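You operate a simulated robot arm through the tools that you are given. There is no shell and no other tool. Be economical: measure what you need, move in short steps, check, and stop when the job is done.

Carry out the task below with a simulated two-armed robot. There is one attempt and no reset: what you move stays moved.

## Task
Couple the red hose end to rig three, start the pump and set the slip's flow.
Fine: open the red valve before the start; press PUMP, then the green button; set the flow by the blue valve.

It is judged by the outcome, as a careful person would: the job done as asked, and still so three seconds after it is handed in. It fails if anything else is knocked over, pushed out of place, dropped, spilled or broken.

## Robot
Two 7-joint arms with two-finger parallel grippers on one trunk, on a base that drives. Base frame: it is fixed to the floor where the robot stands at the start and does not move with it; the origin is under the middle of the robot, x ahead of it, y to its left, z up. Readings come in m, degrees, newtons and seconds.
The left shoulder is at the start at [0.07, 0.134, 1.301], the right one opposite. Places, roughly: black valve handle of rig three [0.5, 0.2, 0.9]; blue valve handle of rig four [0.5, -1.1, 1.3]; blue valve handle of rig one [0.1, 2.8, 1.3]; blue valve handle of rig two [0.5, 1.7, 1.3]; cool key of rig three [0.7, 0.6, 1.3]; green button of rig three [0.6, 0.5, 1.3]; green valve handle of rig three [0.6, 0.3, 1.1]; grey valve handle of rig three [0.6, 0.1, 1.5]; heat key of rig three [0.7, 0.6, 1.3]; leak key of rig three [0.7, 0.6, 1.3]; pump key of rig three [0.7, 0.7, 1.3]; red valve handle of rig four [0.5, -1.3, 1.3]; red valve handle of rig one [0.2, 2.6, 1.3]; red valve handle of rig three [0.5, 0.1, 1.3]; red valve handle of rig two [0.5, 1.4, 1.3]; red-ringed hose end (6x6x15 cm) [0.5, -0.1, 1.1]. Payload 1.57 kg a hand.
The TCP of each hand is the grasp point between the finger pads, 0.03 m short of the fingertips. In the tool frame z runs along the fingers and y along their closing line. Largest opening 0.08 m; finger width 0.017, thickness 0.012; the body of the gripper, 0.04 by 0.082 m, starts 0.08 m behind the TCP.
Orientation is that of the tool frame in the base frame, as [roll, pitch, yaw] about the fixed x, y, z axes, in that order (R = Rz(yaw) Ry(pitch) Rx(roll)). With the fingers straight down and closing along the base's y, the tool's x points along the base's -x, its y along +y and its z along -z.

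## Interface
- The arms move only by the tool servo_tool. It takes "left_commands", "right_commands" or both (then of equal length, played together; a hand with none holds still); each is a list of rows, each a list of 7 numbers: the shift along the tool's x, y, z in units of 40 mm (1.0 is 40 mm), then the turn, a rotation vector about the tool's x, y, z in units of 4 degrees (1.0 is 4 degrees), then the opening, from 0 (shut) to 1 (fully open). In form: [[tx, ty, tz, wx, wy, wz, fingers], ...]. A call has 1 to 20 rows; each row shifts and turns the commanded pose from where the row before left it, along the tool's axes as they then stand. A call with a number of a shift or a turn outside -1 to 1 is refused whole. A row lasts 0.2 s, in which the tool goes at most 0.05 m and 8.6 degrees; a call with a longer step from one row to the next is refused whole, and so is a gripper value outside its range. A pose out of reach is approached as far as the arm can. The call stops where the force on the tool passes 40 N (or 10 N more than at its start, if that is more) or the arm is blocked; 0.2 s more then pass. The fingers move at their own pace (about 0.153 m/s each) and stop on an object; they squeeze with about 33 N. The grip force told is the motor's: it shows also when the fingers shut on nothing. Time passes only in rows, and 0.2 s behind the last, so rows that do not move let the fingers close. It gives the time, the measured TCP pose, the force on the tool (base axes), the opening and the grip force at its end, in the units of the frame above (readings bear some noise), with the torque about the TCP (base axes, N m) and any sound that the robot's microphone picked up, and new pictures: "pictures" is both (left out), scene, wrist or none (wrist: the cameras of the hands that moved).
- Cameras (640 x 400 px; columns grow to the right, rows downward): "scene" is now at [0.1298, 0.0389, 1.5325]; the picture's right is [0.45, -0.89, 0.00], its down [-0.51, -0.26, -0.82] and it looks along [0.73, 0.37, -0.57] (base axes); focal length 244 px, centre (320, 200). "left" rides on the left gripper at [0.072, 0.007, -0.122] in its tool frame; the picture's right is [-0.09, 1.00, 0.00], its down [-0.84, -0.08, -0.54] and it looks along [-0.54, -0.05, 0.84] (tool axes); focal length 238 px, centre (320, 200). "right" rides on the right gripper at [0.072, -0.007, -0.122] in its tool frame; the picture's right is [0.09, 1.00, 0.00], its down [-0.84, 0.08, -0.54] and it looks along [-0.54, 0.05, 0.84] (tool axes); focal length 238 px, centre (320, 200). There is no depth. A picture from a camera that has moved, and an enlarged one, comes with that camera's place and axes in the base frame and with its lens.
- slide_trunk(by): slides the trunk up (or, below 0, down) by that many m; the arms and the scene camera ride with it, the base frame stays. It gives what a move gives, with no picture.
- roll_base(legs): drives the robot by 1 to 6 legs, each [ahead, left, turn to the left] in m, m and degrees, along the robot's own axes; the way and the turn of a leg run together, so that a leg with both is an arc; at most 1.5 m and 180 degrees a leg. The arms and the cameras ride along, it lands a little off, and it stops where it bumps. It gives what a move gives, and a new picture of the scene camera.
- aim_head(pan, tilt): turns the head with the scene camera to pan (to the left, within 86 degrees either way) and tilt (down, from -29 to 69), counted from straight ahead of the robot. It gives what a move gives, and a new picture of the scene camera.
- enlarge(camera, box): a new picture of the part [left, top, right, bottom] of that camera's present view, enlarged. The clock stands still meanwhile.
- hand_in(): hands the job in; it is judged then, once.

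Work in short steps. Places have to be worked out from the pictures, the camera data and where the tool is seen: move nearer, look again, correct. Check each grasp and each placing, and mend what went wrong. You have 120 turns and 260 pictures in all, those below and enlarged ones among them. Open the grippers and draw the arms clear of the work before you hand the job in, unless the task says otherwise; then end with one line.

The tools are called after "Call:" by a JSON object that holds its "api" and its "payload". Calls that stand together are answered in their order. servo_tool: Moves the arms, as the interface text tells. Its arguments: {"type":"object","properties":{"left_commands":{"type":"array","items":{"type":"array","items":{"type":"number"}}},"right_commands":{"type":"array","items":{"type":"array","items":{"type":"number"}}},"pictures":{"type":"string","enum":["both","scene","wrist","none"]}},"required":[]} The other tools are called the same way: slide_trunk (by) slides the trunk up or down; roll_base (legs) drives the base; aim_head (pan, tilt) turns the head that bears the scene camera; enlarge (camera, box) takes an enlarged picture of a part of a camera's view; hand_in () hands the job in.

At the start:

```text
time_s: 0.0
left_position: [0.2762, 0.3839, 0.9993]
left_ee_rot: [-179.9, 0.1, -180.0]
left_ft_force: [0.5, 0.6, -0.5]
left_torque: [0.0, 0.0, 0.0]
left_finger_gap: 0.0797
left_grasp_force: 0.1
right_position: [0.3893, 0.003, 1.0004]
right_ee_rot: [180.0, 0.0, 180.0]
right_ft_force: [0.3, 0.8, -0.2]
right_torque: [0.01, 0.02, -0.03]
right_finger_gap: 0.0797
right_grasp_force: 0.1
trunk travel left (down, up): [-0.875, 0.065]
robot x, y, heading: [-0.0006, 0.0022, -0.1]
head pan, tilt: [26.9, 34.5]
```

scene: 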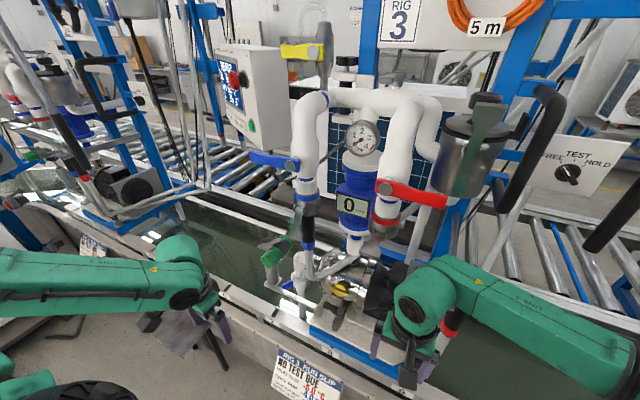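
right: 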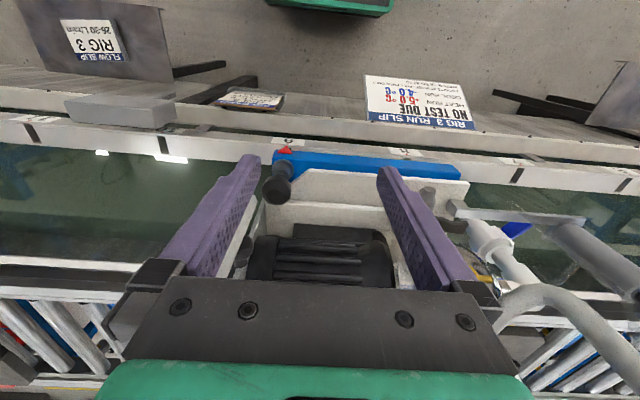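
left: 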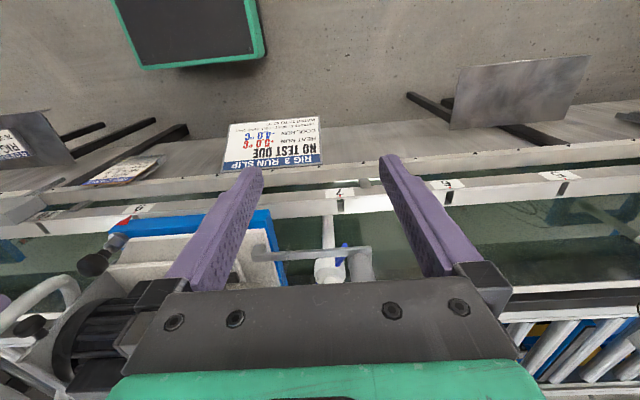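

The scene shows rig three with valves, a panel and slips. I look closer at the slips and the rig before moving.

Call:
{"api": "enlarge", "payload": {"camera": "right", "box": [40, 10, 180, 90]}}

Call:
{"api": "enlarge", "payload": {"camera": "scene", "box": [240, 80, 480, 230]}}

Call:
{"api": "enlarge", "payload": {"camera": "scene", "box": [200, 200, 480, 390]}}

Call:
{"api": "enlarge", "payload": {"camera": "left", "box": [0, 100, 330, 200]}}

Call:
{"api": "aim_head", "payload": {"pan": 0, "tilt": 30}}

```text
4.57 times, centred on (110, 50) of right
camera zoom: at [0.3182, -0.0045, 1.1217], right [-0.09, 1.0, 0.0], down [0.84, 0.08, 0.54], along [0.54, 0.05, -0.84], focal length 1090 px, centre (1280, 886)
```

zoom: 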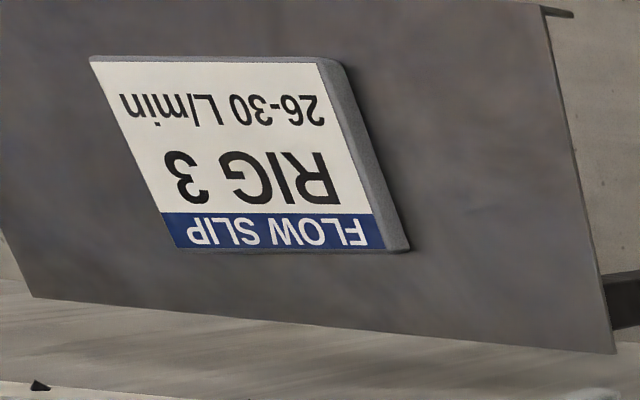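

```text
2.67 times, centred on (360, 155) of scene
camera zoom: at [0.1298, 0.0389, 1.5325], right [0.45, -0.89, 0.0], down [-0.51, -0.26, -0.82], along [0.73, 0.37, -0.57], focal length 652 px, centre (213, 320)
```

zoom: 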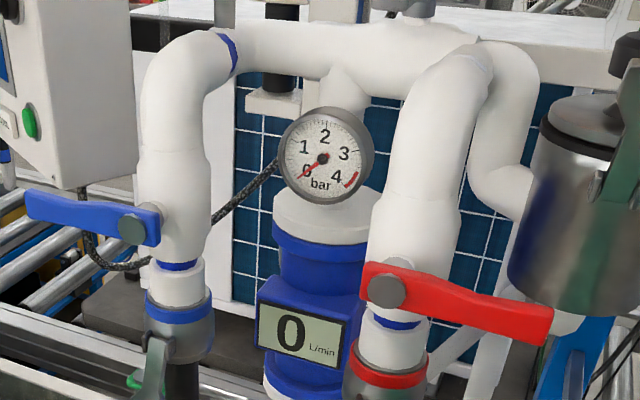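

```text
2.11 times, centred on (340, 295) of scene
camera zoom: at [0.1298, 0.0389, 1.5325], right [0.45, -0.89, 0.0], down [-0.51, -0.26, -0.82], along [0.73, 0.37, -0.57], focal length 514 px, centre (278, 0)
```

zoom: 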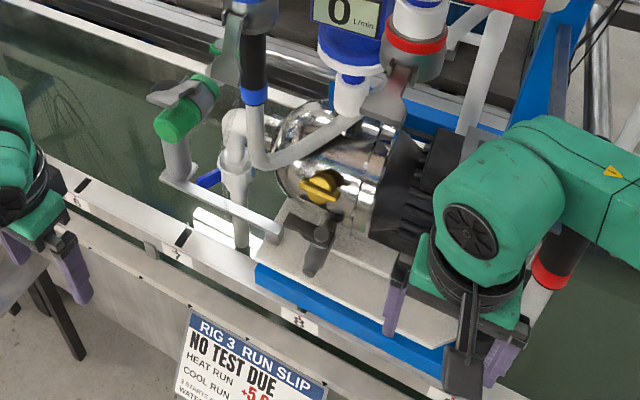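

```text
1.94 times, centred on (165, 150) of left
camera zoom: at [0.2029, 0.392, 1.1213], right [0.09, 1.0, 0.0], down [0.84, -0.08, 0.54], along [0.54, -0.05, -0.84], focal length 462 px, centre (621, 297)
```

zoom: 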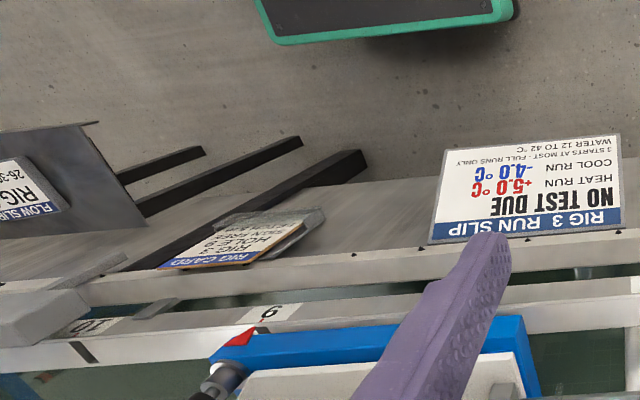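

```text
time_s: 0.9
left_position: [0.2755, 0.3846, 0.9997]
left_ee_rot: [-179.9, -0.1, 180.0]
left_ft_force: [0.9, 0.2, 0.1]
left_torque: [0.0, 0.0, -0.02]
left_finger_gap: 0.0801
left_grasp_force: 0.1
right_position: [0.39, 0.0026, 0.9992]
right_ee_rot: [180.0, 0.0, -180.0]
right_ft_force: [0.5, -0.1, 0.2]
right_torque: [-0.01, 0.04, -0.01]
right_finger_gap: 0.0798
right_grasp_force: 0.0
trunk travel left (down, up): [-0.875, 0.065]
robot x, y, heading: [-0.0023, -0.0027, -0.1]
head pan, tilt: [0.0, 30.0]
camera scene: at [0.1414, -0.001, 1.5396], right [0.0, -1.0, 0.0], down [-0.5, 0.0, -0.87], along [0.87, 0.0, -0.5], focal length 244 px, centre (320, 200)
```

scene: 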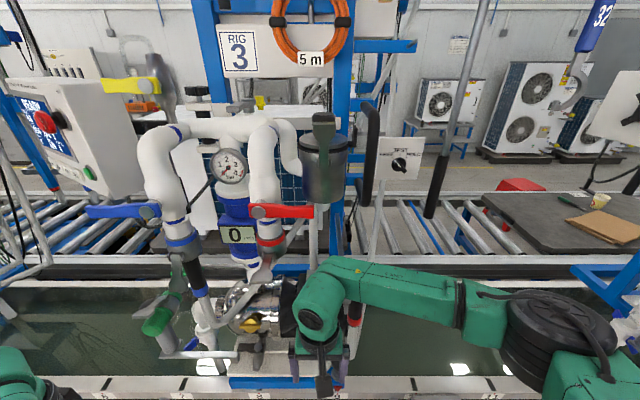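

The flow slip for rig 3 says 26–30 L/min. I raise the right hand to clear the view, and read the rig card and look at the red hose end.

Call:
{"api": "servo_tool", "payload": {"right_commands": [[0, 0, -1, 0, 0, 0, 1], [0, 0, -1, 0, 0, 0, 1], [0, 0, -1, 0, 0, 0, 1], [1, 0, -1, 0, 0, 0, 1], [1, -1, 0, 0, 0, 0, 1], [1, -1, 0, 0, 0, 0, 1], [0, -1, 0, 0, 0, 0, 1], [0, -1, 0, 0, 0, 0, 1], [0, -1, 0, 0, 0, 0, 1]], "pictures": "both"}}

Call:
{"api": "enlarge", "payload": {"camera": "left", "box": [70, 140, 190, 200]}}

```text
refused: row 4 steps farther than a row can; nothing moved
```

```text
5.33 times, centred on (130, 170) of left
camera zoom: at [0.2029, 0.392, 1.1213], right [0.09, 1.0, 0.0], down [0.84, -0.08, 0.54], along [0.54, -0.05, -0.84], focal length 1271 px, centre (1333, 360)
```

zoom: 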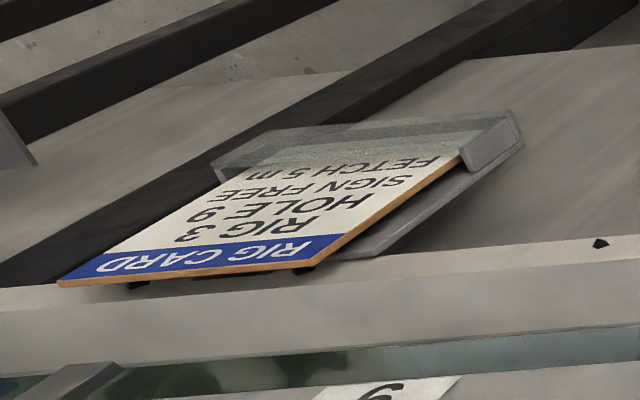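

Same motion with legal steps.

Call:
{"api": "servo_tool", "payload": {"right_commands": [[0, 0, -1, 0, 0, 0, 1], [0, 0, -1, 0, 0, 0, 1], [0, 0, -1, 0, 0, 0, 1], [0.7, 0, -0.7, 0, 0, 0, 1], [0.7, -0.7, 0, 0, 0, 0, 1], [0.7, -0.7, 0, 0, 0, 0, 1], [0.7, -0.7, 0, 0, 0, 0, 1], [0, -1, 0, 0, 0, 0, 1], [0, -1, 0, 0, 0, 0, 1], [0, -1, 0, 0, 0, 0, 1]], "pictures": "scene"}}

Call:
{"api": "enlarge", "payload": {"camera": "scene", "box": [200, 200, 440, 350]}}

Call:
{"api": "enlarge", "payload": {"camera": "left", "box": [215, 110, 335, 180]}}

```text
time_s: 3.1
left_position: [0.274, 0.384, 1.0013]
left_ee_rot: [-180.0, 0.1, 179.9]
left_ft_force: [0.4, 0.3, -0.7]
left_torque: [0.03, -0.03, -0.01]
left_finger_gap: 0.08
left_grasp_force: 0.0
right_position: [0.2758, -0.2015, 1.149]
right_ee_rot: [-179.9, 0.0, -179.9]
right_ft_force: [-0.5, 0.5, -0.2]
right_torque: [0.02, -0.05, -0.01]
right_finger_gap: 0.0799
right_grasp_force: 0.1
trunk travel left (down, up): [-0.875, 0.065]
robot x, y, heading: [-0.0024, 0.003, 0.2]
head pan, tilt: [0.0, 30.0]
camera scene: at [0.139, -0.0026, 1.5398], right [0.0, -1.0, 0.0], down [-0.5, 0.0, -0.87], along [0.87, 0.0, -0.5], focal length 244 px, centre (320, 200)
```

scene: 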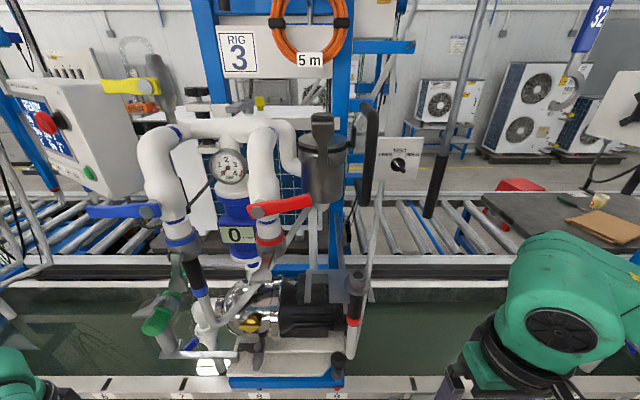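

```text
2.67 times, centred on (320, 275) of scene
camera zoom: at [0.139, -0.0026, 1.5398], right [0.0, -1.0, 0.0], down [-0.5, 0.0, -0.87], along [0.87, 0.0, -0.5], focal length 652 px, centre (320, 0)
```

zoom: 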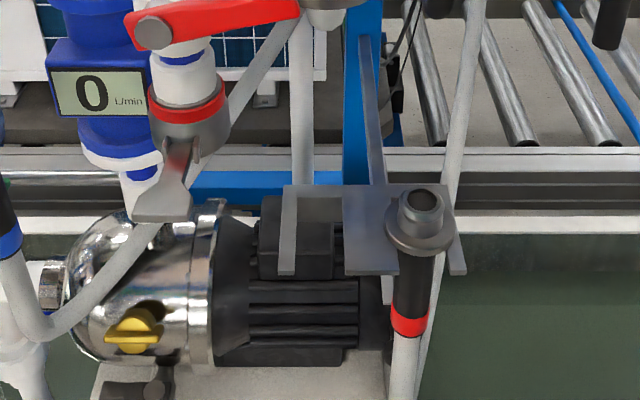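

```text
5.33 times, centred on (275, 145) of left
camera zoom: at [0.2011, 0.3909, 1.1221], right [0.09, 1.0, 0.0], down [0.84, -0.08, 0.54], along [0.54, -0.05, -0.84], focal length 1271 px, centre (560, 493)
```

zoom: 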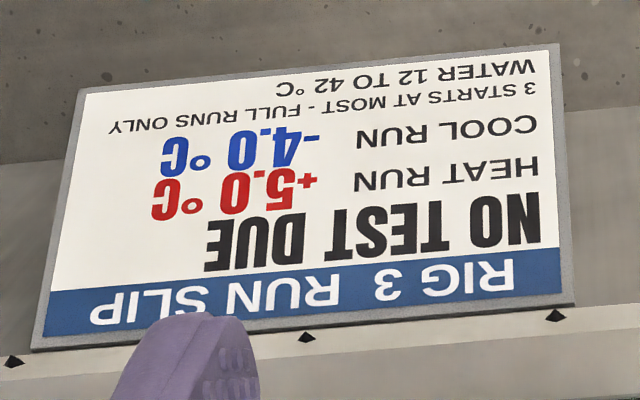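

The hose end stands in a fork holder, plug up; the red socket with its lever is under the red valve. I raise the left hand, then back off a bit for room and a better view.

Call:
{"api": "servo_tool", "payload": {"left_commands": [[0, 0, -1, 0, 0, 0, 1], [0, 0, -1, 0, 0, 0, 1], [0, 0, -1, 0, 0, 0, 1], [0, 0, -1, 0, 0, 0, 1]], "pictures": "none"}}

Call:
{"api": "roll_base", "payload": {"legs": [[-0.2, 0, 0]]}}

Call:
{"api": "enlarge", "payload": {"camera": "scene", "box": [160, 160, 400, 310]}}

```text
time_s: 4.1
left_position: [0.276, 0.3861, 1.1596]
left_ee_rot: [-179.9, 0.0, 179.8]
left_ft_force: [-0.6, 0.3, -0.4]
left_torque: [0.01, -0.01, -0.01]
left_finger_gap: 0.08
left_grasp_force: 0.2
right_position: [0.2778, -0.202, 1.1477]
right_ee_rot: [-180.0, 0.0, -180.0]
right_ft_force: [-0.6, 0.3, 0.2]
right_torque: [-0.02, 0.01, -0.01]
right_finger_gap: 0.08
right_grasp_force: 0.0
trunk travel left (down, up): [-0.875, 0.065]
robot x, y, heading: [-0.0016, 0.0029, 0.3]
head pan, tilt: [0.0, 30.0]
```

```text
time_s: 5.7
left_position: [0.0783, 0.3857, 1.158]
left_ee_rot: [-179.9, -0.2, -180.0]
left_ft_force: [-0.1, -0.6, 0.5]
left_torque: [0.02, 0.02, 0.01]
left_finger_gap: 0.08
left_grasp_force: 0.1
right_position: [0.0799, -0.2024, 1.1472]
right_ee_rot: [180.0, -0.2, 179.8]
right_ft_force: [0.4, 0.9, -0.2]
right_torque: [0.04, 0.05, 0.01]
right_finger_gap: 0.0798
right_grasp_force: 0.1
trunk travel left (down, up): [-0.875, 0.065]
robot x, y, heading: [-0.2021, -0.0023, 0.0]
head pan, tilt: [0.0, 30.0]
camera scene: at [-0.0556, -0.0011, 1.5391], right [0.0, -1.0, 0.0], down [-0.5, 0.0, -0.86], along [0.86, 0.0, -0.5], focal length 244 px, centre (320, 200)
```

scene: 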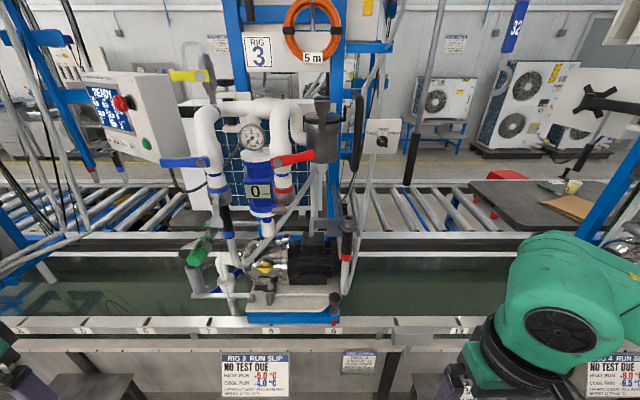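

```text
2.67 times, centred on (280, 235) of scene
camera zoom: at [-0.0556, -0.0011, 1.5391], right [0.0, -1.0, 0.0], down [-0.5, 0.0, -0.86], along [0.86, 0.0, -0.5], focal length 652 px, centre (427, 107)
```

zoom: 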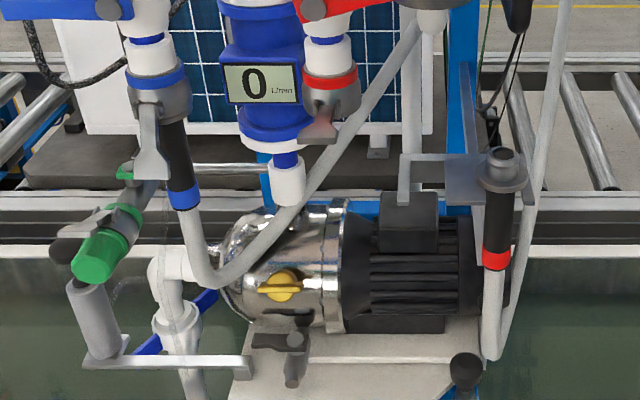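

Hose end axis about (0.46,-0.072), z 1.045–1.195; red socket bottom around (0.52,0.094,1.23). I look closer at the socket, the coupled blue end, and the panel.

Call:
{"api": "enlarge", "payload": {"camera": "scene", "box": [195, 140, 315, 215]}}

Call:
{"api": "enlarge", "payload": {"camera": "scene", "box": [70, 60, 230, 180]}}

Call:
{"api": "enlarge", "payload": {"camera": "scene", "box": [300, 190, 380, 240]}}

```text
5.33 times, centred on (255, 178) of scene
camera zoom: at [-0.0556, -0.0011, 1.5391], right [0.0, -1.0, 0.0], down [-0.5, 0.0, -0.86], along [0.86, 0.0, -0.5], focal length 1303 px, centre (667, 320)
```

zoom: 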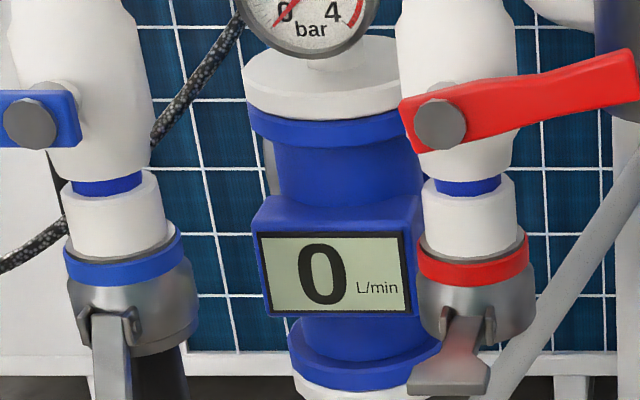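

```text
3.33 times, centred on (150, 120) of scene
camera zoom: at [-0.0556, -0.0011, 1.5391], right [0.0, -1.0, 0.0], down [-0.5, 0.0, -0.86], along [0.86, 0.0, -0.5], focal length 815 px, centre (887, 467)
```

zoom: 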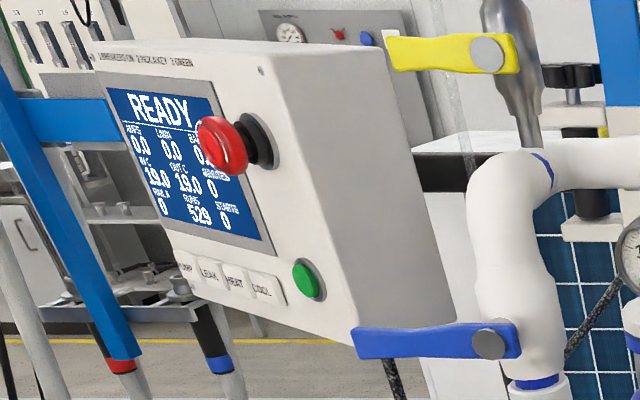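

```text
8.00 times, centred on (340, 215) of scene
camera zoom: at [-0.0556, -0.0011, 1.5391], right [0.0, -1.0, 0.0], down [-0.5, 0.0, -0.86], along [0.86, 0.0, -0.5], focal length 1955 px, centre (160, 80)
```

zoom: 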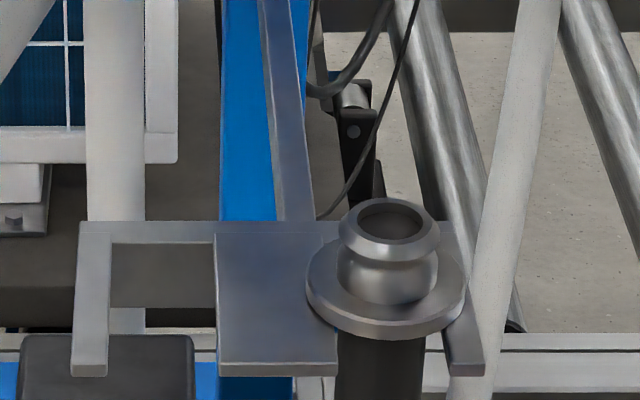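

I turn the right hand to point forward (camera underneath, looking up at the socket), moving it slightly forward while turning.

Call:
{"api": "servo_tool", "payload": {"right_commands": [[-0.22, 0, 0.03, 0, -1, 0, 1], [-0.22, 0, 0.03, 0, -1, 0, 1], [-0.22, 0, 0.03, 0, -1, 0, 1], [-0.22, 0, 0.03, 0, -1, 0, 1], [-0.22, 0, 0.03, 0, -1, 0, 1], [-0.19, 0, 0.1, 0, -1, 0, 1], [-0.19, 0, 0.1, 0, -1, 0, 1], [-0.19, 0, 0.1, 0, -1, 0, 1], [-0.19, 0, 0.1, 0, -1, 0, 1], [-0.19, 0, 0.1, 0, -1, 0, 1], [-0.15, 0, 0.16, 0, -1, 0, 1], [-0.15, 0, 0.16, 0, -1, 0, 1], [-0.15, 0, 0.16, 0, -1, 0, 1], [-0.15, 0, 0.16, 0, -1, 0, 1], [-0.15, 0, 0.16, 0, -1, 0, 1], [-0.08, 0, 0.2, 0, -1, 0, 1], [-0.08, 0, 0.2, 0, -1, 0, 1], [-0.08, 0, 0.2, 0, -1, 0, 1], [-0.08, 0, 0.2, 0, -1, 0, 1], [-0.08, 0, 0.2, 0, -1, 0, 1]], "pictures": "both"}}

```text
time_s: 9.9
left_position: [0.0746, 0.3866, 1.1602]
left_ee_rot: [-179.9, 0.0, -180.0]
left_ft_force: [1.1, -0.4, 0.0]
left_torque: [-0.07, 0.0, 0.02]
left_finger_gap: 0.08
left_grasp_force: 0.1
right_position: [0.2609, -0.2055, 1.1522]
right_ee_rot: [179.8, 68.0, 179.9]
right_ft_force: [0.0, -0.1, 0.0]
right_torque: [-0.02, -0.01, 0.0]
right_finger_gap: 0.0799
right_grasp_force: 0.0
right hand out of reach, approached as far as the arm can: row 8, 9, 10, 11, 12, 13, 14, 16, 18, 19, 20
trunk travel left (down, up): [-0.875, 0.065]
robot x, y, heading: [-0.2065, -0.0006, 0.1]
head pan, tilt: [0.0, 30.0]
camera scene: at [-0.06, -0.0011, 1.5396], right [0.0, -1.0, 0.0], down [-0.5, 0.0, -0.87], along [0.87, 0.0, -0.5], focal length 244 px, centre (320, 200)
camera right: at [0.123, -0.212, 1.1304], right [-0.03, 1.0, -0.08], down [-0.19, 0.08, 0.98], along [0.98, 0.05, 0.19], focal length 238 px, centre (320, 200)
```

scene: 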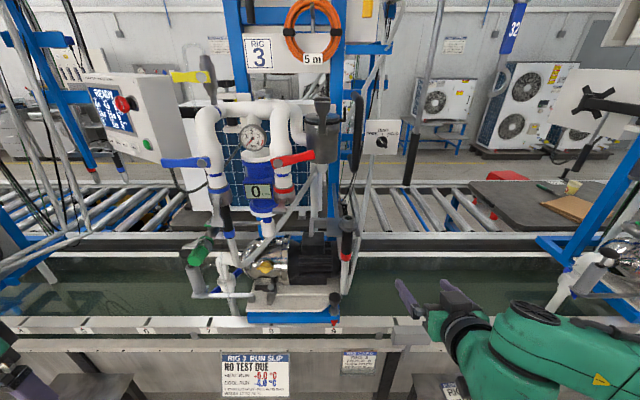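
right: 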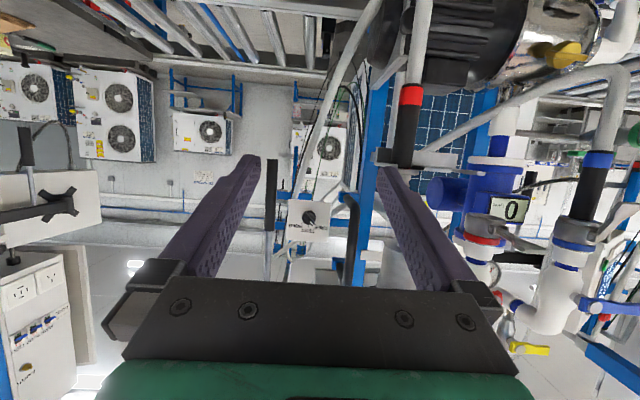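

The view works (upside-down). I finish the turn to level while extending forward, lowering slightly.

Call:
{"api": "servo_tool", "payload": {"right_commands": [[0, 0, 0.5, 0, -1, 0, 1], [0, 0, 0.5, 0, -1, 0, 1], [0, 0, 0.5, 0, -0.5, 0, 1], [0, 0, 0.5, 0, 0, 0, 1], [0, 0, 0, 0, 0, 0, 1], [0, 0, 0, 0, 0, 0, 1]], "pictures": "wrist"}}

```text
time_s: 11.3
left_position: [0.0756, 0.385, 1.1584]
left_ee_rot: [-179.8, 0.0, -180.0]
left_ft_force: [1.2, 0.6, -0.3]
left_torque: [0.04, -0.01, 0.0]
left_finger_gap: 0.08
left_grasp_force: 0.1
right_position: [0.2722, -0.2051, 1.1484]
right_ee_rot: [179.9, 69.1, 179.9]
right_ft_force: [-0.1, -0.7, 0.6]
right_torque: [0.05, 0.0, 0.01]
right_finger_gap: 0.0797
right_grasp_force: 0.1
right hand out of reach, approached as far as the arm can: row 1, 2, 3, 4
trunk travel left (down, up): [-0.875, 0.065]
robot x, y, heading: [-0.2058, 0.0008, 0.3]
head pan, tilt: [0.0, 30.0]
camera right: at [0.1328, -0.2123, 1.1242], right [-0.03, 1.0, -0.09], down [-0.21, 0.08, 0.98], along [0.98, 0.05, 0.2], focal length 238 px, centre (320, 200)
```

right: 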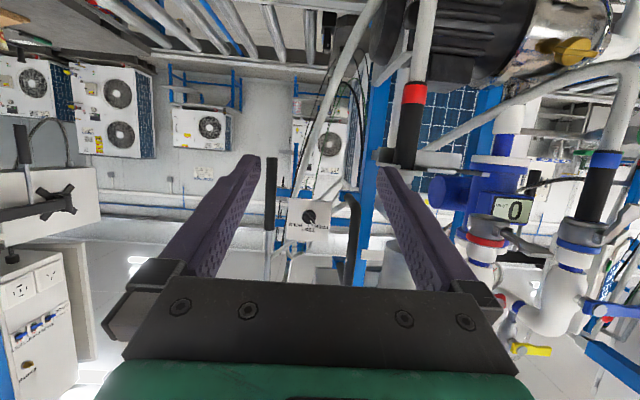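

The wrist is limited at this height; a lower trunk should make a level hand easier. I back off a little, lower the trunk, and bring the hands up again.

Call:
{"api": "roll_base", "payload": {"legs": [[-0.15, 0, 0]]}}

Call:
{"api": "slide_trunk", "payload": {"by": -0.2}}

Call:
{"api": "servo_tool", "payload": {"right_commands": [[-1, 0, 0, 0, 0, 0, 1], [-1, 0, 0, 0, 0, 0, 1], [-1, 0, 0, 0, 0, 0, 1], [0, 0, 0, 0, 0, 0, 1]], "pictures": "both"}}

```text
time_s: 12.7
left_position: [-0.0719, 0.3854, 1.1579]
left_ee_rot: [-179.9, -0.1, -179.9]
left_ft_force: [-0.3, -1.0, 0.1]
left_torque: [0.0, 0.04, -0.01]
left_finger_gap: 0.08
left_grasp_force: 0.0
right_position: [0.1254, -0.2047, 1.1476]
right_ee_rot: [179.9, 68.8, 180.0]
right_ft_force: [-0.7, -0.2, 0.0]
right_torque: [0.03, -0.03, -0.03]
right_finger_gap: 0.0801
right_grasp_force: 0.1
trunk travel left (down, up): [-0.875, 0.065]
robot x, y, heading: [-0.3506, 0.0003, 0.1]
head pan, tilt: [0.0, 30.0]
camera scene: at [-0.2053, -0.0011, 1.5392], right [0.0, -1.0, 0.0], down [-0.5, 0.0, -0.86], along [0.86, 0.0, -0.5], focal length 244 px, centre (320, 200)
```

scene: 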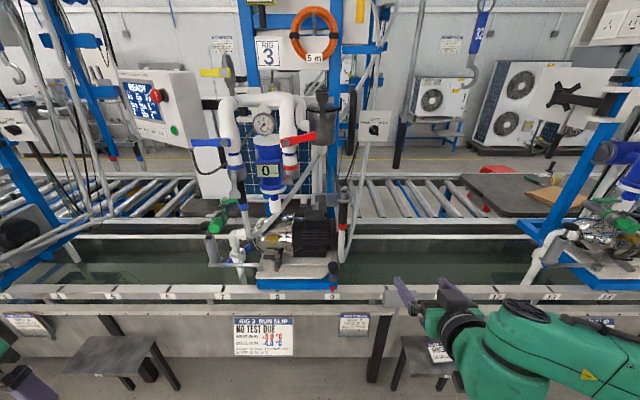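

```text
time_s: 14.9
left_position: [-0.0746, 0.3855, 0.9586]
left_ee_rot: [-180.0, -0.1, -179.9]
left_ft_force: [0.7, -0.3, -0.6]
left_torque: [0.01, -0.04, 0.02]
left_finger_gap: 0.0801
left_grasp_force: 0.0
right_position: [0.1239, -0.2059, 0.9479]
right_ee_rot: [179.9, 69.0, 179.9]
right_ft_force: [-0.5, -0.1, 0.3]
right_torque: [-0.04, 0.0, 0.01]
right_finger_gap: 0.0801
right_grasp_force: 0.1
trunk travel left (down, up): [-0.675, 0.265]
robot x, y, heading: [-0.348, 0.0015, 0.1]
head pan, tilt: [0.0, 30.0]
```

```text
time_s: 15.9
left_position: [-0.0744, 0.3854, 0.9581]
left_ee_rot: [179.9, 0.0, 180.0]
left_ft_force: [-0.9, 0.3, 0.9]
left_torque: [-0.02, 0.04, 0.04]
left_finger_gap: 0.0797
left_grasp_force: 0.0
right_position: [0.1644, -0.2051, 1.0607]
right_ee_rot: [179.9, 69.0, -180.0]
right_ft_force: [-0.1, -0.2, -0.2]
right_torque: [0.0, -0.01, 0.01]
right_finger_gap: 0.0803
right_grasp_force: 0.1
trunk travel left (down, up): [-0.675, 0.265]
robot x, y, heading: [-0.3485, 0.0026, 0.5]
head pan, tilt: [0.0, 30.0]
camera scene: at [-0.2094, -0.0012, 1.3396], right [0.0, -1.0, 0.0], down [-0.5, 0.0, -0.87], along [0.87, 0.0, -0.5], focal length 244 px, centre (320, 200)
camera right: at [0.026, -0.2117, 1.0376], right [-0.03, 1.0, -0.09], down [-0.21, 0.08, 0.98], along [0.98, 0.05, 0.2], focal length 238 px, centre (320, 200)
```

scene: 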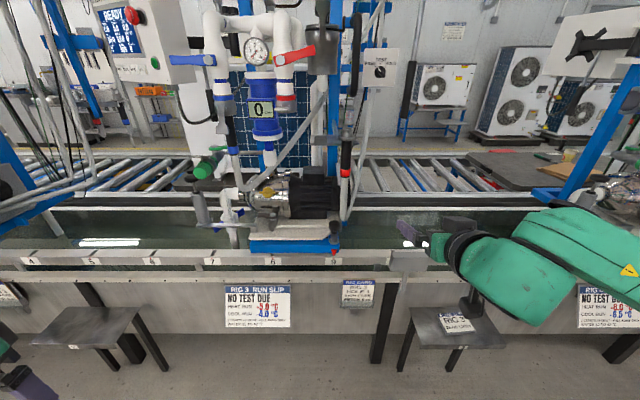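
right: 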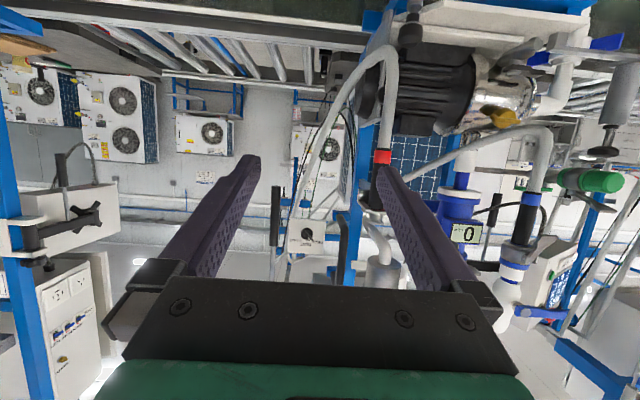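

The arm now moves freely. I turn the hand 5 more rows to level.

Call:
{"api": "servo_tool", "payload": {"right_commands": [[-0.3, 0, 0, 0, -1, 0, 1], [-0.3, 0, 0, 0, -1, 0, 1], [-0.3, 0, 0, 0, -1, 0, 1], [-0.3, 0, 0, 0, -1, 0, 1], [-0.3, 0, 0, 0, -1, 0, 1], [0, 0, 0, 0, 0, 0, 1]], "pictures": "none"}}

```text
time_s: 17.3
left_position: [-0.0751, 0.3854, 0.9585]
left_ee_rot: [-179.9, 0.0, -180.0]
left_ft_force: [-0.2, 0.1, -0.7]
left_torque: [-0.02, 0.01, 0.01]
left_finger_gap: 0.0801
left_grasp_force: 0.0
right_position: [0.1787, -0.2037, 1.1189]
right_ee_rot: [178.9, 89.0, 179.0]
right_ft_force: [0.6, 0.0, -0.4]
right_torque: [-0.03, -0.01, -0.01]
right_finger_gap: 0.0801
right_grasp_force: 0.1
trunk travel left (down, up): [-0.675, 0.265]
robot x, y, heading: [-0.3484, -0.0024, 0.0]
head pan, tilt: [0.0, 30.0]
```

Level now. I bring the hand to y≈-0.072, z≈1.09 in front of the handle and drive closer by 0.2 m.

Call:
{"api": "servo_tool", "payload": {"right_commands": [[0.25, 0.9, 0, 0, 0, 0, 1], [0.25, 0.9, 0, 0, 0, 0, 1], [0.25, 0.9, 0, 0, 0, 0, 1], [0, 0.6, 0, 0, 0, 0, 1], [0, 0, 0, 0, 0, 0, 1]], "pictures": "none"}}

Call:
{"api": "roll_base", "payload": {"legs": [[0.2, 0, 0]]}}

Call:
{"api": "enlarge", "payload": {"camera": "right", "box": [0, 0, 640, 400]}}

```text
time_s: 18.5
left_position: [-0.0751, 0.3866, 0.9573]
left_ee_rot: [-179.8, 0.0, -180.0]
left_ft_force: [-0.7, 0.9, -0.3]
left_torque: [-0.03, 0.02, 0.01]
left_finger_gap: 0.08
left_grasp_force: 0.1
right_position: [0.1786, -0.0725, 1.0884]
right_ee_rot: [177.7, 89.0, 177.6]
right_ft_force: [0.0, -0.6, -0.1]
right_torque: [-0.02, -0.01, -0.02]
right_finger_gap: 0.0799
right_grasp_force: 0.1
trunk travel left (down, up): [-0.675, 0.265]
robot x, y, heading: [-0.3498, -0.0012, 0.4]
head pan, tilt: [0.0, 30.0]
```

```text
time_s: 20.1
left_position: [0.1244, 0.3861, 0.9584]
left_ee_rot: [-179.9, 0.0, -179.9]
left_ft_force: [-0.2, 0.2, -0.7]
left_torque: [0.0, 0.0, 0.0]
left_finger_gap: 0.08
left_grasp_force: 0.0
right_position: [0.3788, -0.073, 1.0874]
right_ee_rot: [178.6, 89.0, 178.8]
right_ft_force: [-0.1, -0.4, 0.4]
right_torque: [-0.01, 0.0, 0.01]
right_finger_gap: 0.0801
right_grasp_force: 0.1
trunk travel left (down, up): [-0.675, 0.265]
robot x, y, heading: [-0.1515, -0.0016, 0.0]
head pan, tilt: [0.0, 30.0]
camera scene: at [-0.0102, -0.0006, 1.3397], right [0.0, -1.0, 0.0], down [-0.5, 0.0, -0.87], along [0.87, 0.0, -0.5], focal length 244 px, centre (320, 200)
```

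scene: 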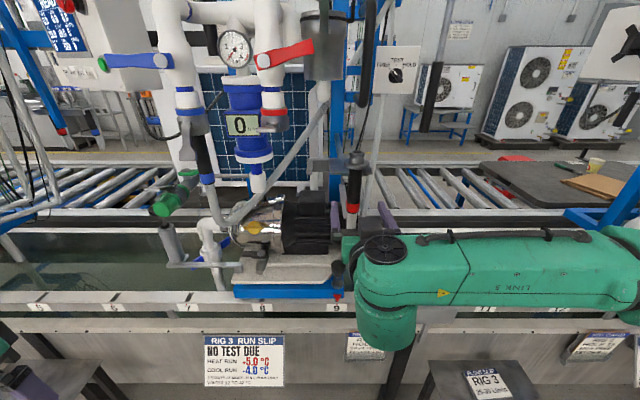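

```text
1.00 times, centred on (320, 200) of right (not enlarged: the box is as wide or as high as the picture)
camera zoom: at [0.2551, -0.0796, 1.0185], right [0.0, 1.0, -0.09], down [-0.53, 0.08, 0.85], along [0.85, 0.05, 0.53], focal length 238 px, centre (320, 200)
```

zoom: 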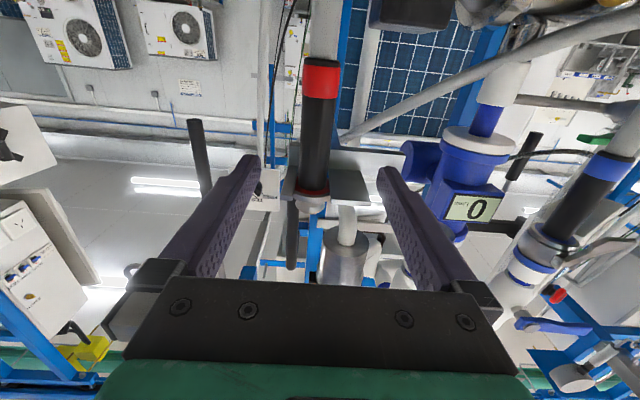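

Hose end seen at y≈-0.077, red ring z 1.024–1.051, flange ≈1.135. I lower the hand to z≈1.065 and advance ~0.05 first.

Call:
{"api": "servo_tool", "payload": {"right_commands": [[0.55, -0.1, 0, 0, 0, 0, 1], [0, 0, 0.6, 0, 0, 0, 1], [0, 0, 0.6, 0, 0, 0, 1], [0, 0, 0, 0, 0, 0, 1]], "pictures": "both"}}

Call:
{"api": "enlarge", "payload": {"camera": "scene", "box": [290, 140, 410, 215]}}

```text
time_s: 21.1
left_position: [0.1244, 0.3865, 0.9597]
left_ee_rot: [-179.9, 0.0, -179.9]
left_ft_force: [0.5, 0.8, 0.4]
left_torque: [0.01, 0.0, 0.02]
left_finger_gap: 0.0799
left_grasp_force: 0.1
right_position: [0.4255, -0.0755, 1.0666]
right_ee_rot: [178.4, 89.1, 178.6]
right_ft_force: [0.1, 0.7, 0.3]
right_torque: [0.0, 0.02, -0.01]
right_finger_gap: 0.0801
right_grasp_force: 0.0
trunk travel left (down, up): [-0.675, 0.265]
robot x, y, heading: [-0.1508, -0.001, 0.0]
head pan, tilt: [0.0, 30.0]
camera scene: at [-0.0103, -0.0007, 1.3397], right [0.0, -1.0, 0.0], down [-0.5, 0.0, -0.87], along [0.87, 0.0, -0.5], focal length 244 px, centre (320, 200)
camera right: at [0.3031, -0.0834, 0.9964], right [0.0, 1.0, -0.09], down [-0.53, 0.08, 0.85], along [0.85, 0.05, 0.53], focal length 238 px, centre (320, 200)
```

scene: 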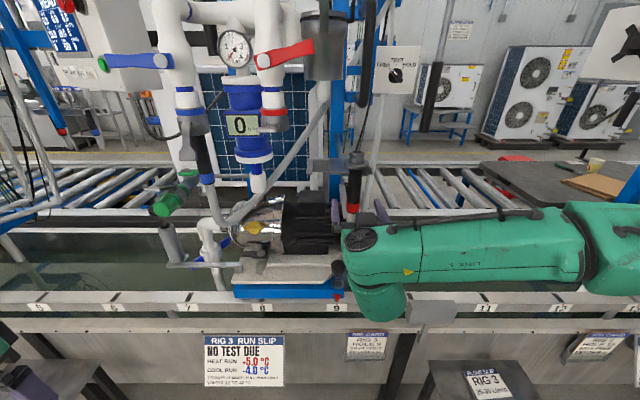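
right: 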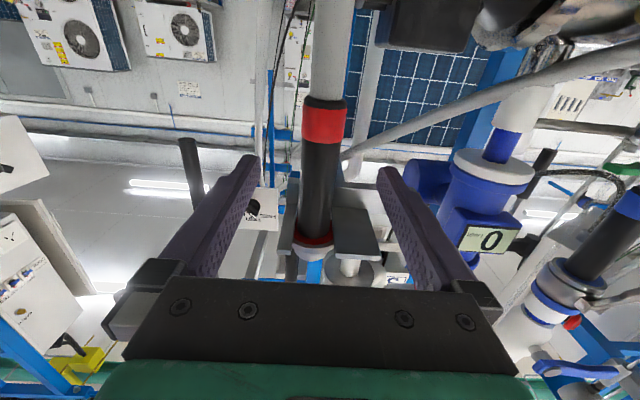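

```text
5.33 times, centred on (350, 178) of scene
camera zoom: at [-0.0103, -0.0007, 1.3397], right [0.0, -1.0, 0.0], down [-0.5, 0.0, -0.87], along [0.87, 0.0, -0.5], focal length 1303 px, centre (160, 320)
```

zoom: 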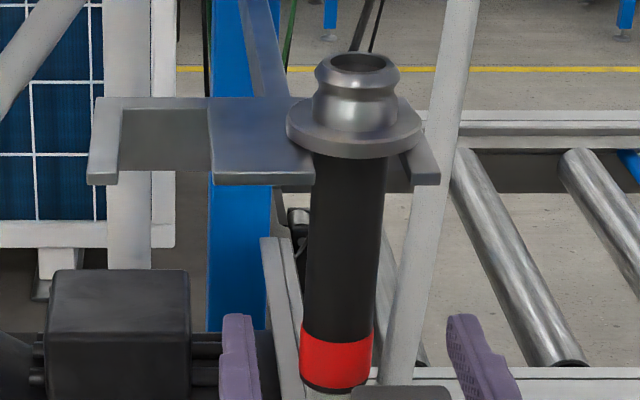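

Ring axis now computes to about (0.46,-0.079). Advancing 0.037 and closing.

Call:
{"api": "servo_tool", "payload": {"right_commands": [[0, -0.08, 0.5, 0, 0, 0, 1], [0, 0, 0.45, 0, 0, 0, 1], [0, 0, 0, 0, 0, 0, 1], [0, 0, 0, 0, 0, 0, 0], [0, 0, 0, 0, 0, 0, 0], [0, 0, 0, 0, 0, 0, 0]], "pictures": "both"}}

```text
time_s: 22.5
left_position: [0.1251, 0.3871, 0.9591]
left_ee_rot: [-179.9, 0.1, -179.9]
left_ft_force: [-1.0, 0.7, 0.0]
left_torque: [0.01, 0.01, 0.0]
left_finger_gap: 0.0799
left_grasp_force: 0.1
right_position: [0.4635, -0.0807, 1.0644]
right_ee_rot: [-179.3, 89.0, -179.1]
right_ft_force: [0.2, 1.6, 1.4]
right_torque: [0.01, 0.04, 0.02]
right_finger_gap: 0.0301
right_grasp_force: 33.1
trunk travel left (down, up): [-0.675, 0.265]
robot x, y, heading: [-0.1492, -0.0006, 0.1]
head pan, tilt: [0.0, 30.0]
camera scene: at [-0.0096, 0.0, 1.3396], right [0.0, -1.0, 0.0], down [-0.5, 0.0, -0.87], along [0.87, 0.0, -0.5], focal length 244 px, centre (320, 200)
camera right: at [0.3418, -0.0861, 0.9953], right [0.0, 1.0, -0.09], down [-0.53, 0.08, 0.85], along [0.85, 0.05, 0.52], focal length 238 px, centre (320, 200)
```

scene: 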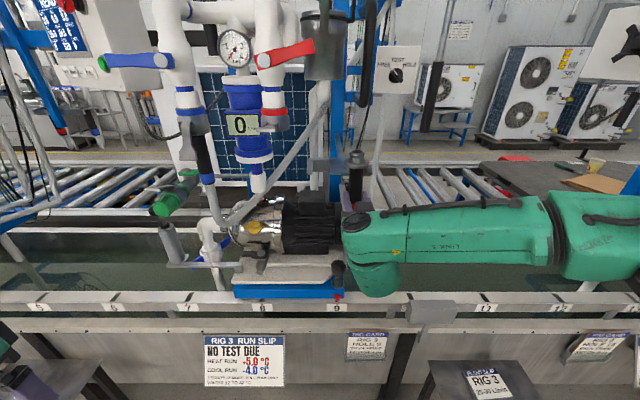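
right: 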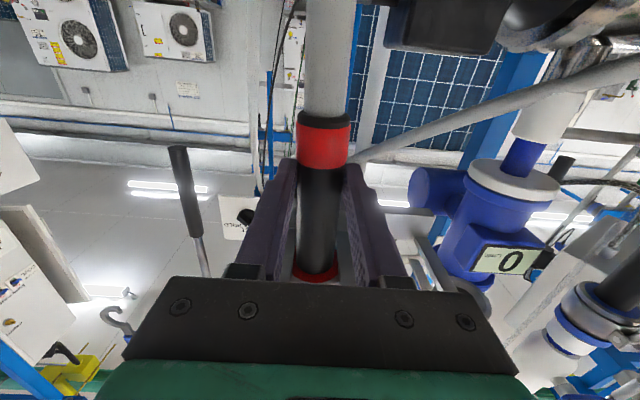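

Gripped (0.030 m). Lift 15 mm and check.

Call:
{"api": "servo_tool", "payload": {"right_commands": [[-0.2, 0, 0, 0, 0, 0, 0], [-0.2, 0, 0, 0, 0, 0, 0], [0, 0, 0, 0, 0, 0, 0]], "pictures": "none"}}

Call:
{"api": "enlarge", "payload": {"camera": "scene", "box": [290, 130, 410, 205]}}

```text
time_s: 23.3
left_position: [0.1259, 0.3863, 0.9586]
left_ee_rot: [-179.9, -0.1, -179.9]
left_ft_force: [0.0, 0.7, 0.2]
left_torque: [0.04, 0.0, -0.03]
left_finger_gap: 0.0801
left_grasp_force: 0.1
right_position: [0.4642, -0.08, 1.0794]
right_ee_rot: [179.2, 88.9, 179.3]
right_ft_force: [0.0, 1.1, -4.3]
right_torque: [-0.08, -0.03, 0.07]
right_finger_gap: 0.0299
right_grasp_force: 32.8
trunk travel left (down, up): [-0.675, 0.265]
robot x, y, heading: [-0.1491, -0.0009, 0.1]
head pan, tilt: [0.0, 30.0]
```

```text
5.33 times, centred on (350, 168) of scene
camera zoom: at [-0.0083, -0.0008, 1.3394], right [0.0, -1.0, 0.0], down [-0.5, 0.0, -0.87], along [0.87, 0.0, -0.5], focal length 1303 px, centre (160, 373)
```

zoom: 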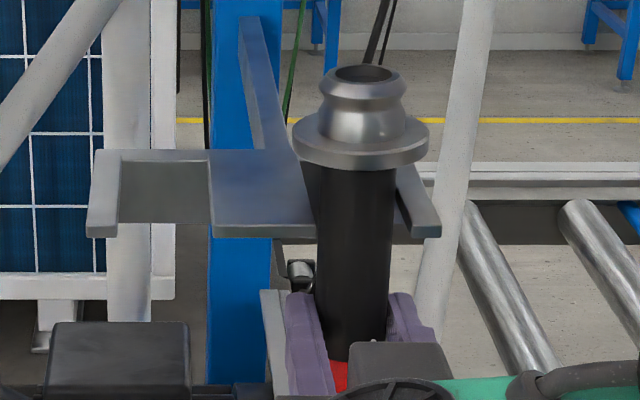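

Flange is clear of the plate. Pull straight back out of the fork.

Call:
{"api": "servo_tool", "payload": {"right_commands": [[0, 0, -0.6, 0, 0, 0, 0], [0, 0, -0.8, 0, 0, 0, 0], [0, 0, -0.8, 0, 0, 0, 0], [0, 0, -0.5, 0, 0, 0, 0], [0, 0, 0, 0, 0, 0, 0]], "pictures": "both"}}

```text
time_s: 24.5
left_position: [0.1263, 0.3861, 0.9581]
left_ee_rot: [-179.9, -0.1, -179.9]
left_ft_force: [0.4, 0.3, -1.3]
left_torque: [0.0, -0.03, 0.0]
left_finger_gap: 0.08
left_grasp_force: 0.1
right_position: [0.3569, -0.081, 1.0816]
right_ee_rot: [178.0, 88.8, 178.0]
right_ft_force: [0.2, 0.8, -3.9]
right_torque: [0.0, 0.07, -0.01]
right_finger_gap: 0.0298
right_grasp_force: 33.0
trunk travel left (down, up): [-0.675, 0.265]
robot x, y, heading: [-0.1519, 0.002, 0.2]
head pan, tilt: [0.0, 30.0]
camera scene: at [-0.0083, -0.0008, 1.3394], right [0.0, -1.0, 0.0], down [-0.5, 0.0, -0.87], along [0.87, 0.0, -0.5], focal length 244 px, centre (320, 200)
camera right: at [0.2344, -0.0871, 1.0115], right [0.0, 1.0, -0.09], down [-0.53, 0.08, 0.85], along [0.85, 0.05, 0.52], focal length 238 px, centre (320, 200)
```

scene: 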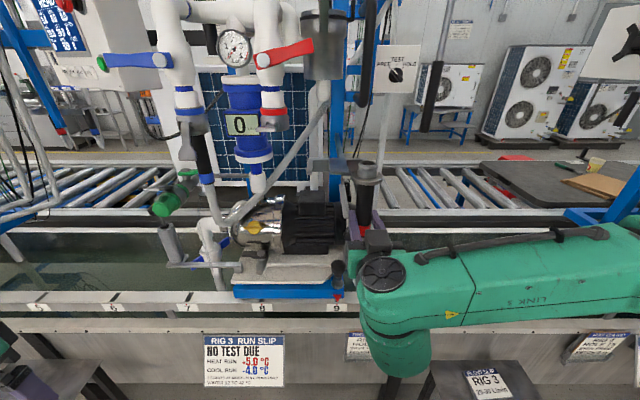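
right: 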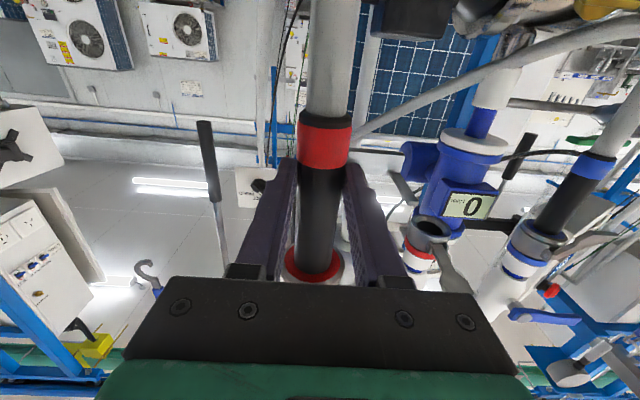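

Socket opening and its lever are visible in the wrist view. I move 0.11 m left at this distance for a second ray.

Call:
{"api": "servo_tool", "payload": {"right_commands": [[0, 0.7, 0, 0, 0, 0, 0], [0, 0.7, 0, 0, 0, 0, 0], [0, 0.7, 0, 0, 0, 0, 0], [0, 0.7, 0, 0, 0, 0, 0], [0, 0, 0, 0, 0, 0, 0]], "pictures": "both"}}

Call:
{"api": "enlarge", "payload": {"camera": "scene", "box": [220, 80, 380, 200]}}

```text
time_s: 25.7
left_position: [0.1253, 0.3862, 0.9586]
left_ee_rot: [-180.0, 0.0, -179.9]
left_ft_force: [0.7, 0.2, -0.6]
left_torque: [0.05, 0.0, 0.0]
left_finger_gap: 0.0799
left_grasp_force: 0.0
right_position: [0.3554, 0.0299, 1.0821]
right_ee_rot: [175.8, 88.9, 175.8]
right_ft_force: [0.5, -0.2, -4.3]
right_torque: [-0.02, 0.09, 0.05]
right_finger_gap: 0.0294
right_grasp_force: 33.8
trunk travel left (down, up): [-0.675, 0.265]
robot x, y, heading: [-0.1488, 0.0, 0.3]
head pan, tilt: [0.0, 30.0]
camera scene: at [-0.0087, -0.0017, 1.3395], right [0.0, -1.0, 0.0], down [-0.5, 0.0, -0.87], along [0.87, 0.0, -0.5], focal length 244 px, centre (320, 200)
camera right: at [0.233, 0.0242, 1.0123], right [0.0, 1.0, -0.09], down [-0.53, 0.08, 0.85], along [0.85, 0.05, 0.52], focal length 238 px, centre (320, 200)
```

scene: 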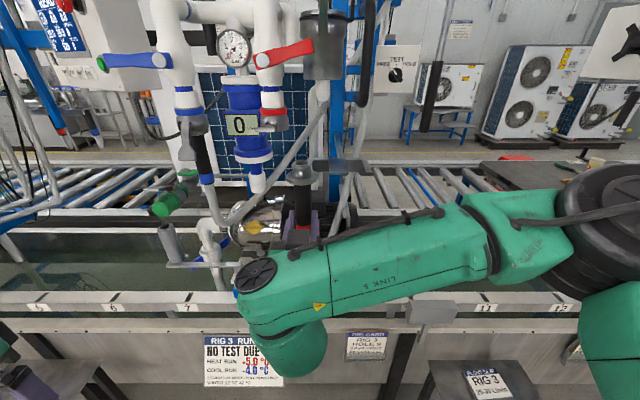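
right: 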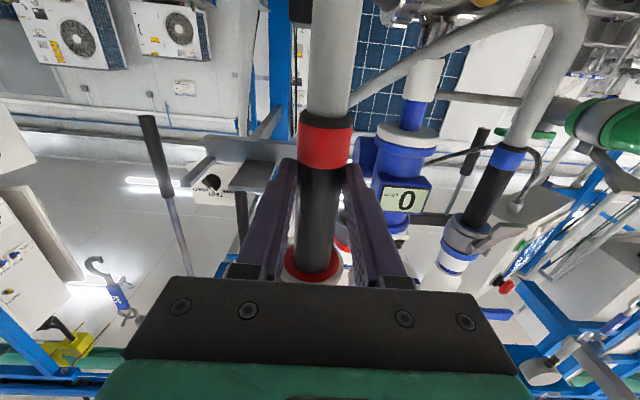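

```text
3.33 times, centred on (300, 140) of scene
camera zoom: at [-0.0087, -0.0017, 1.3395], right [0.0, -1.0, 0.0], down [-0.5, 0.0, -0.87], along [0.87, 0.0, -0.5], focal length 815 px, centre (387, 400)
```

zoom: 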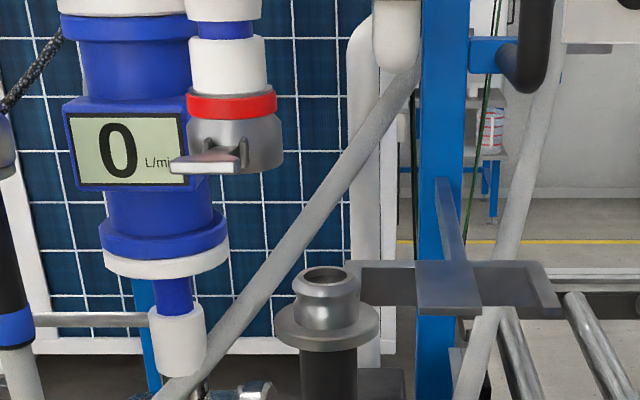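

I bring the left hand up and turn it forward too, so its camera gives a side view of the socket.

Call:
{"api": "servo_tool", "payload": {"left_commands": [[0, 0, -0.9, 0, 0, 0, 0], [0, 0, -0.9, 0, 0, 0, 0], [-0.2, 0, 0.0, 0, -1, 0, 0], [-0.2, 0, 0.03, 0, -1, 0, 0], [-0.2, 0, 0.03, 0, -1, 0, 0], [-0.2, 0, 0.05, 0, -1, 0, 0], [-0.2, 0, 0.05, 0, -1, 0, 0], [-0.18, 0, 0.09, 0, -1, 0, 0], [-0.18, 0, 0.09, 0, -1, 0, 0], [-0.18, 0, 0.09, 0, -1, 0, 0], [-0.18, 0, 0.09, 0, -1, 0, 0], [-0.15, 0, 0.13, 0, -1, 0, 0], [-0.15, 0, 0.13, 0, -1, 0, 0], [-0.15, 0, 0.13, 0, -1, 0, 0], [-0.15, 0, 0.15, 0, -1, 0, 0], [-0.12, 0, 0.15, 0, -1, 0, 0], [-0.12, 0, 0.18, 0, -1, 0, 0], [-0.1, 0, 0.18, 0, -1, 0, 0], [-0.08, 0, 0.18, 0, -1, 0, 0], [0, 0, 0, 0, 0, 0, 0]], "pictures": "wrist"}}

```text
time_s: 29.9
left_position: [0.2663, 0.4212, 1.0446]
left_ee_rot: [-179.7, 68.0, -179.8]
left_ft_force: [0.1, 0.1, -0.6]
left_torque: [0.01, -0.01, -0.02]
left_finger_gap: 0.0
left_grasp_force: 21.1
left hand out of reach, approached as far as the arm can: row 11, 12, 13, 14, 15, 16, 17, 18
right_position: [0.3555, 0.0315, 1.0813]
right_ee_rot: [177.8, 88.9, 178.0]
right_ft_force: [-0.6, 0.2, -4.8]
right_torque: [-0.02, 0.06, -0.01]
right_finger_gap: 0.0295
right_grasp_force: 33.4
trunk travel left (down, up): [-0.675, 0.265]
robot x, y, heading: [-0.1507, 0.0004, 0.2]
head pan, tilt: [0.0, 30.0]
camera left: at [0.1261, 0.4276, 1.0223], right [0.03, 1.0, 0.08], down [-0.19, -0.08, 0.98], along [0.98, -0.05, 0.19], focal length 238 px, centre (320, 200)
```

left: 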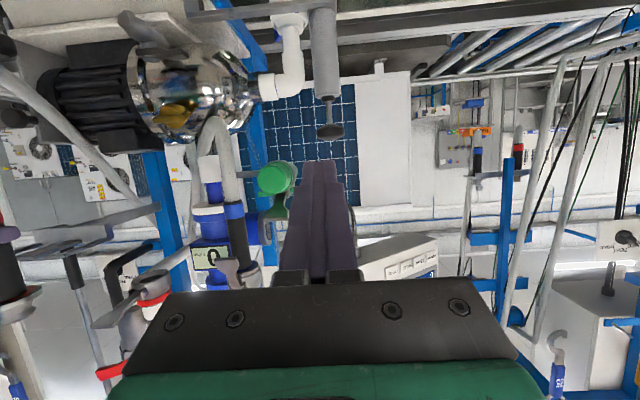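

Call:
{"api": "enlarge", "payload": {"camera": "left", "box": [60, 200, 300, 350]}}

```text
2.67 times, centred on (180, 275) of left
camera zoom: at [0.1261, 0.4276, 1.0223], right [0.03, 1.0, 0.08], down [-0.19, -0.08, 0.98], along [0.98, -0.05, 0.19], focal length 636 px, centre (693, 0)
```

zoom: 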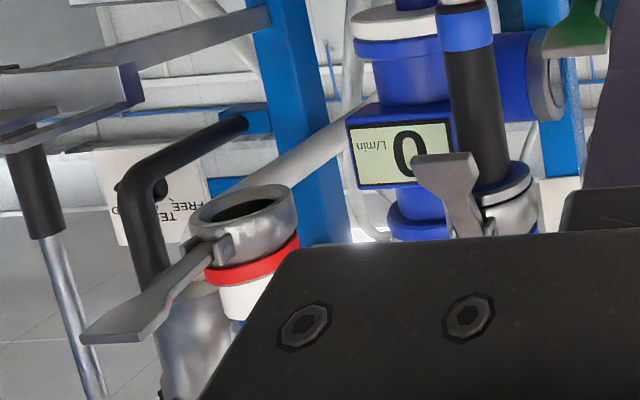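

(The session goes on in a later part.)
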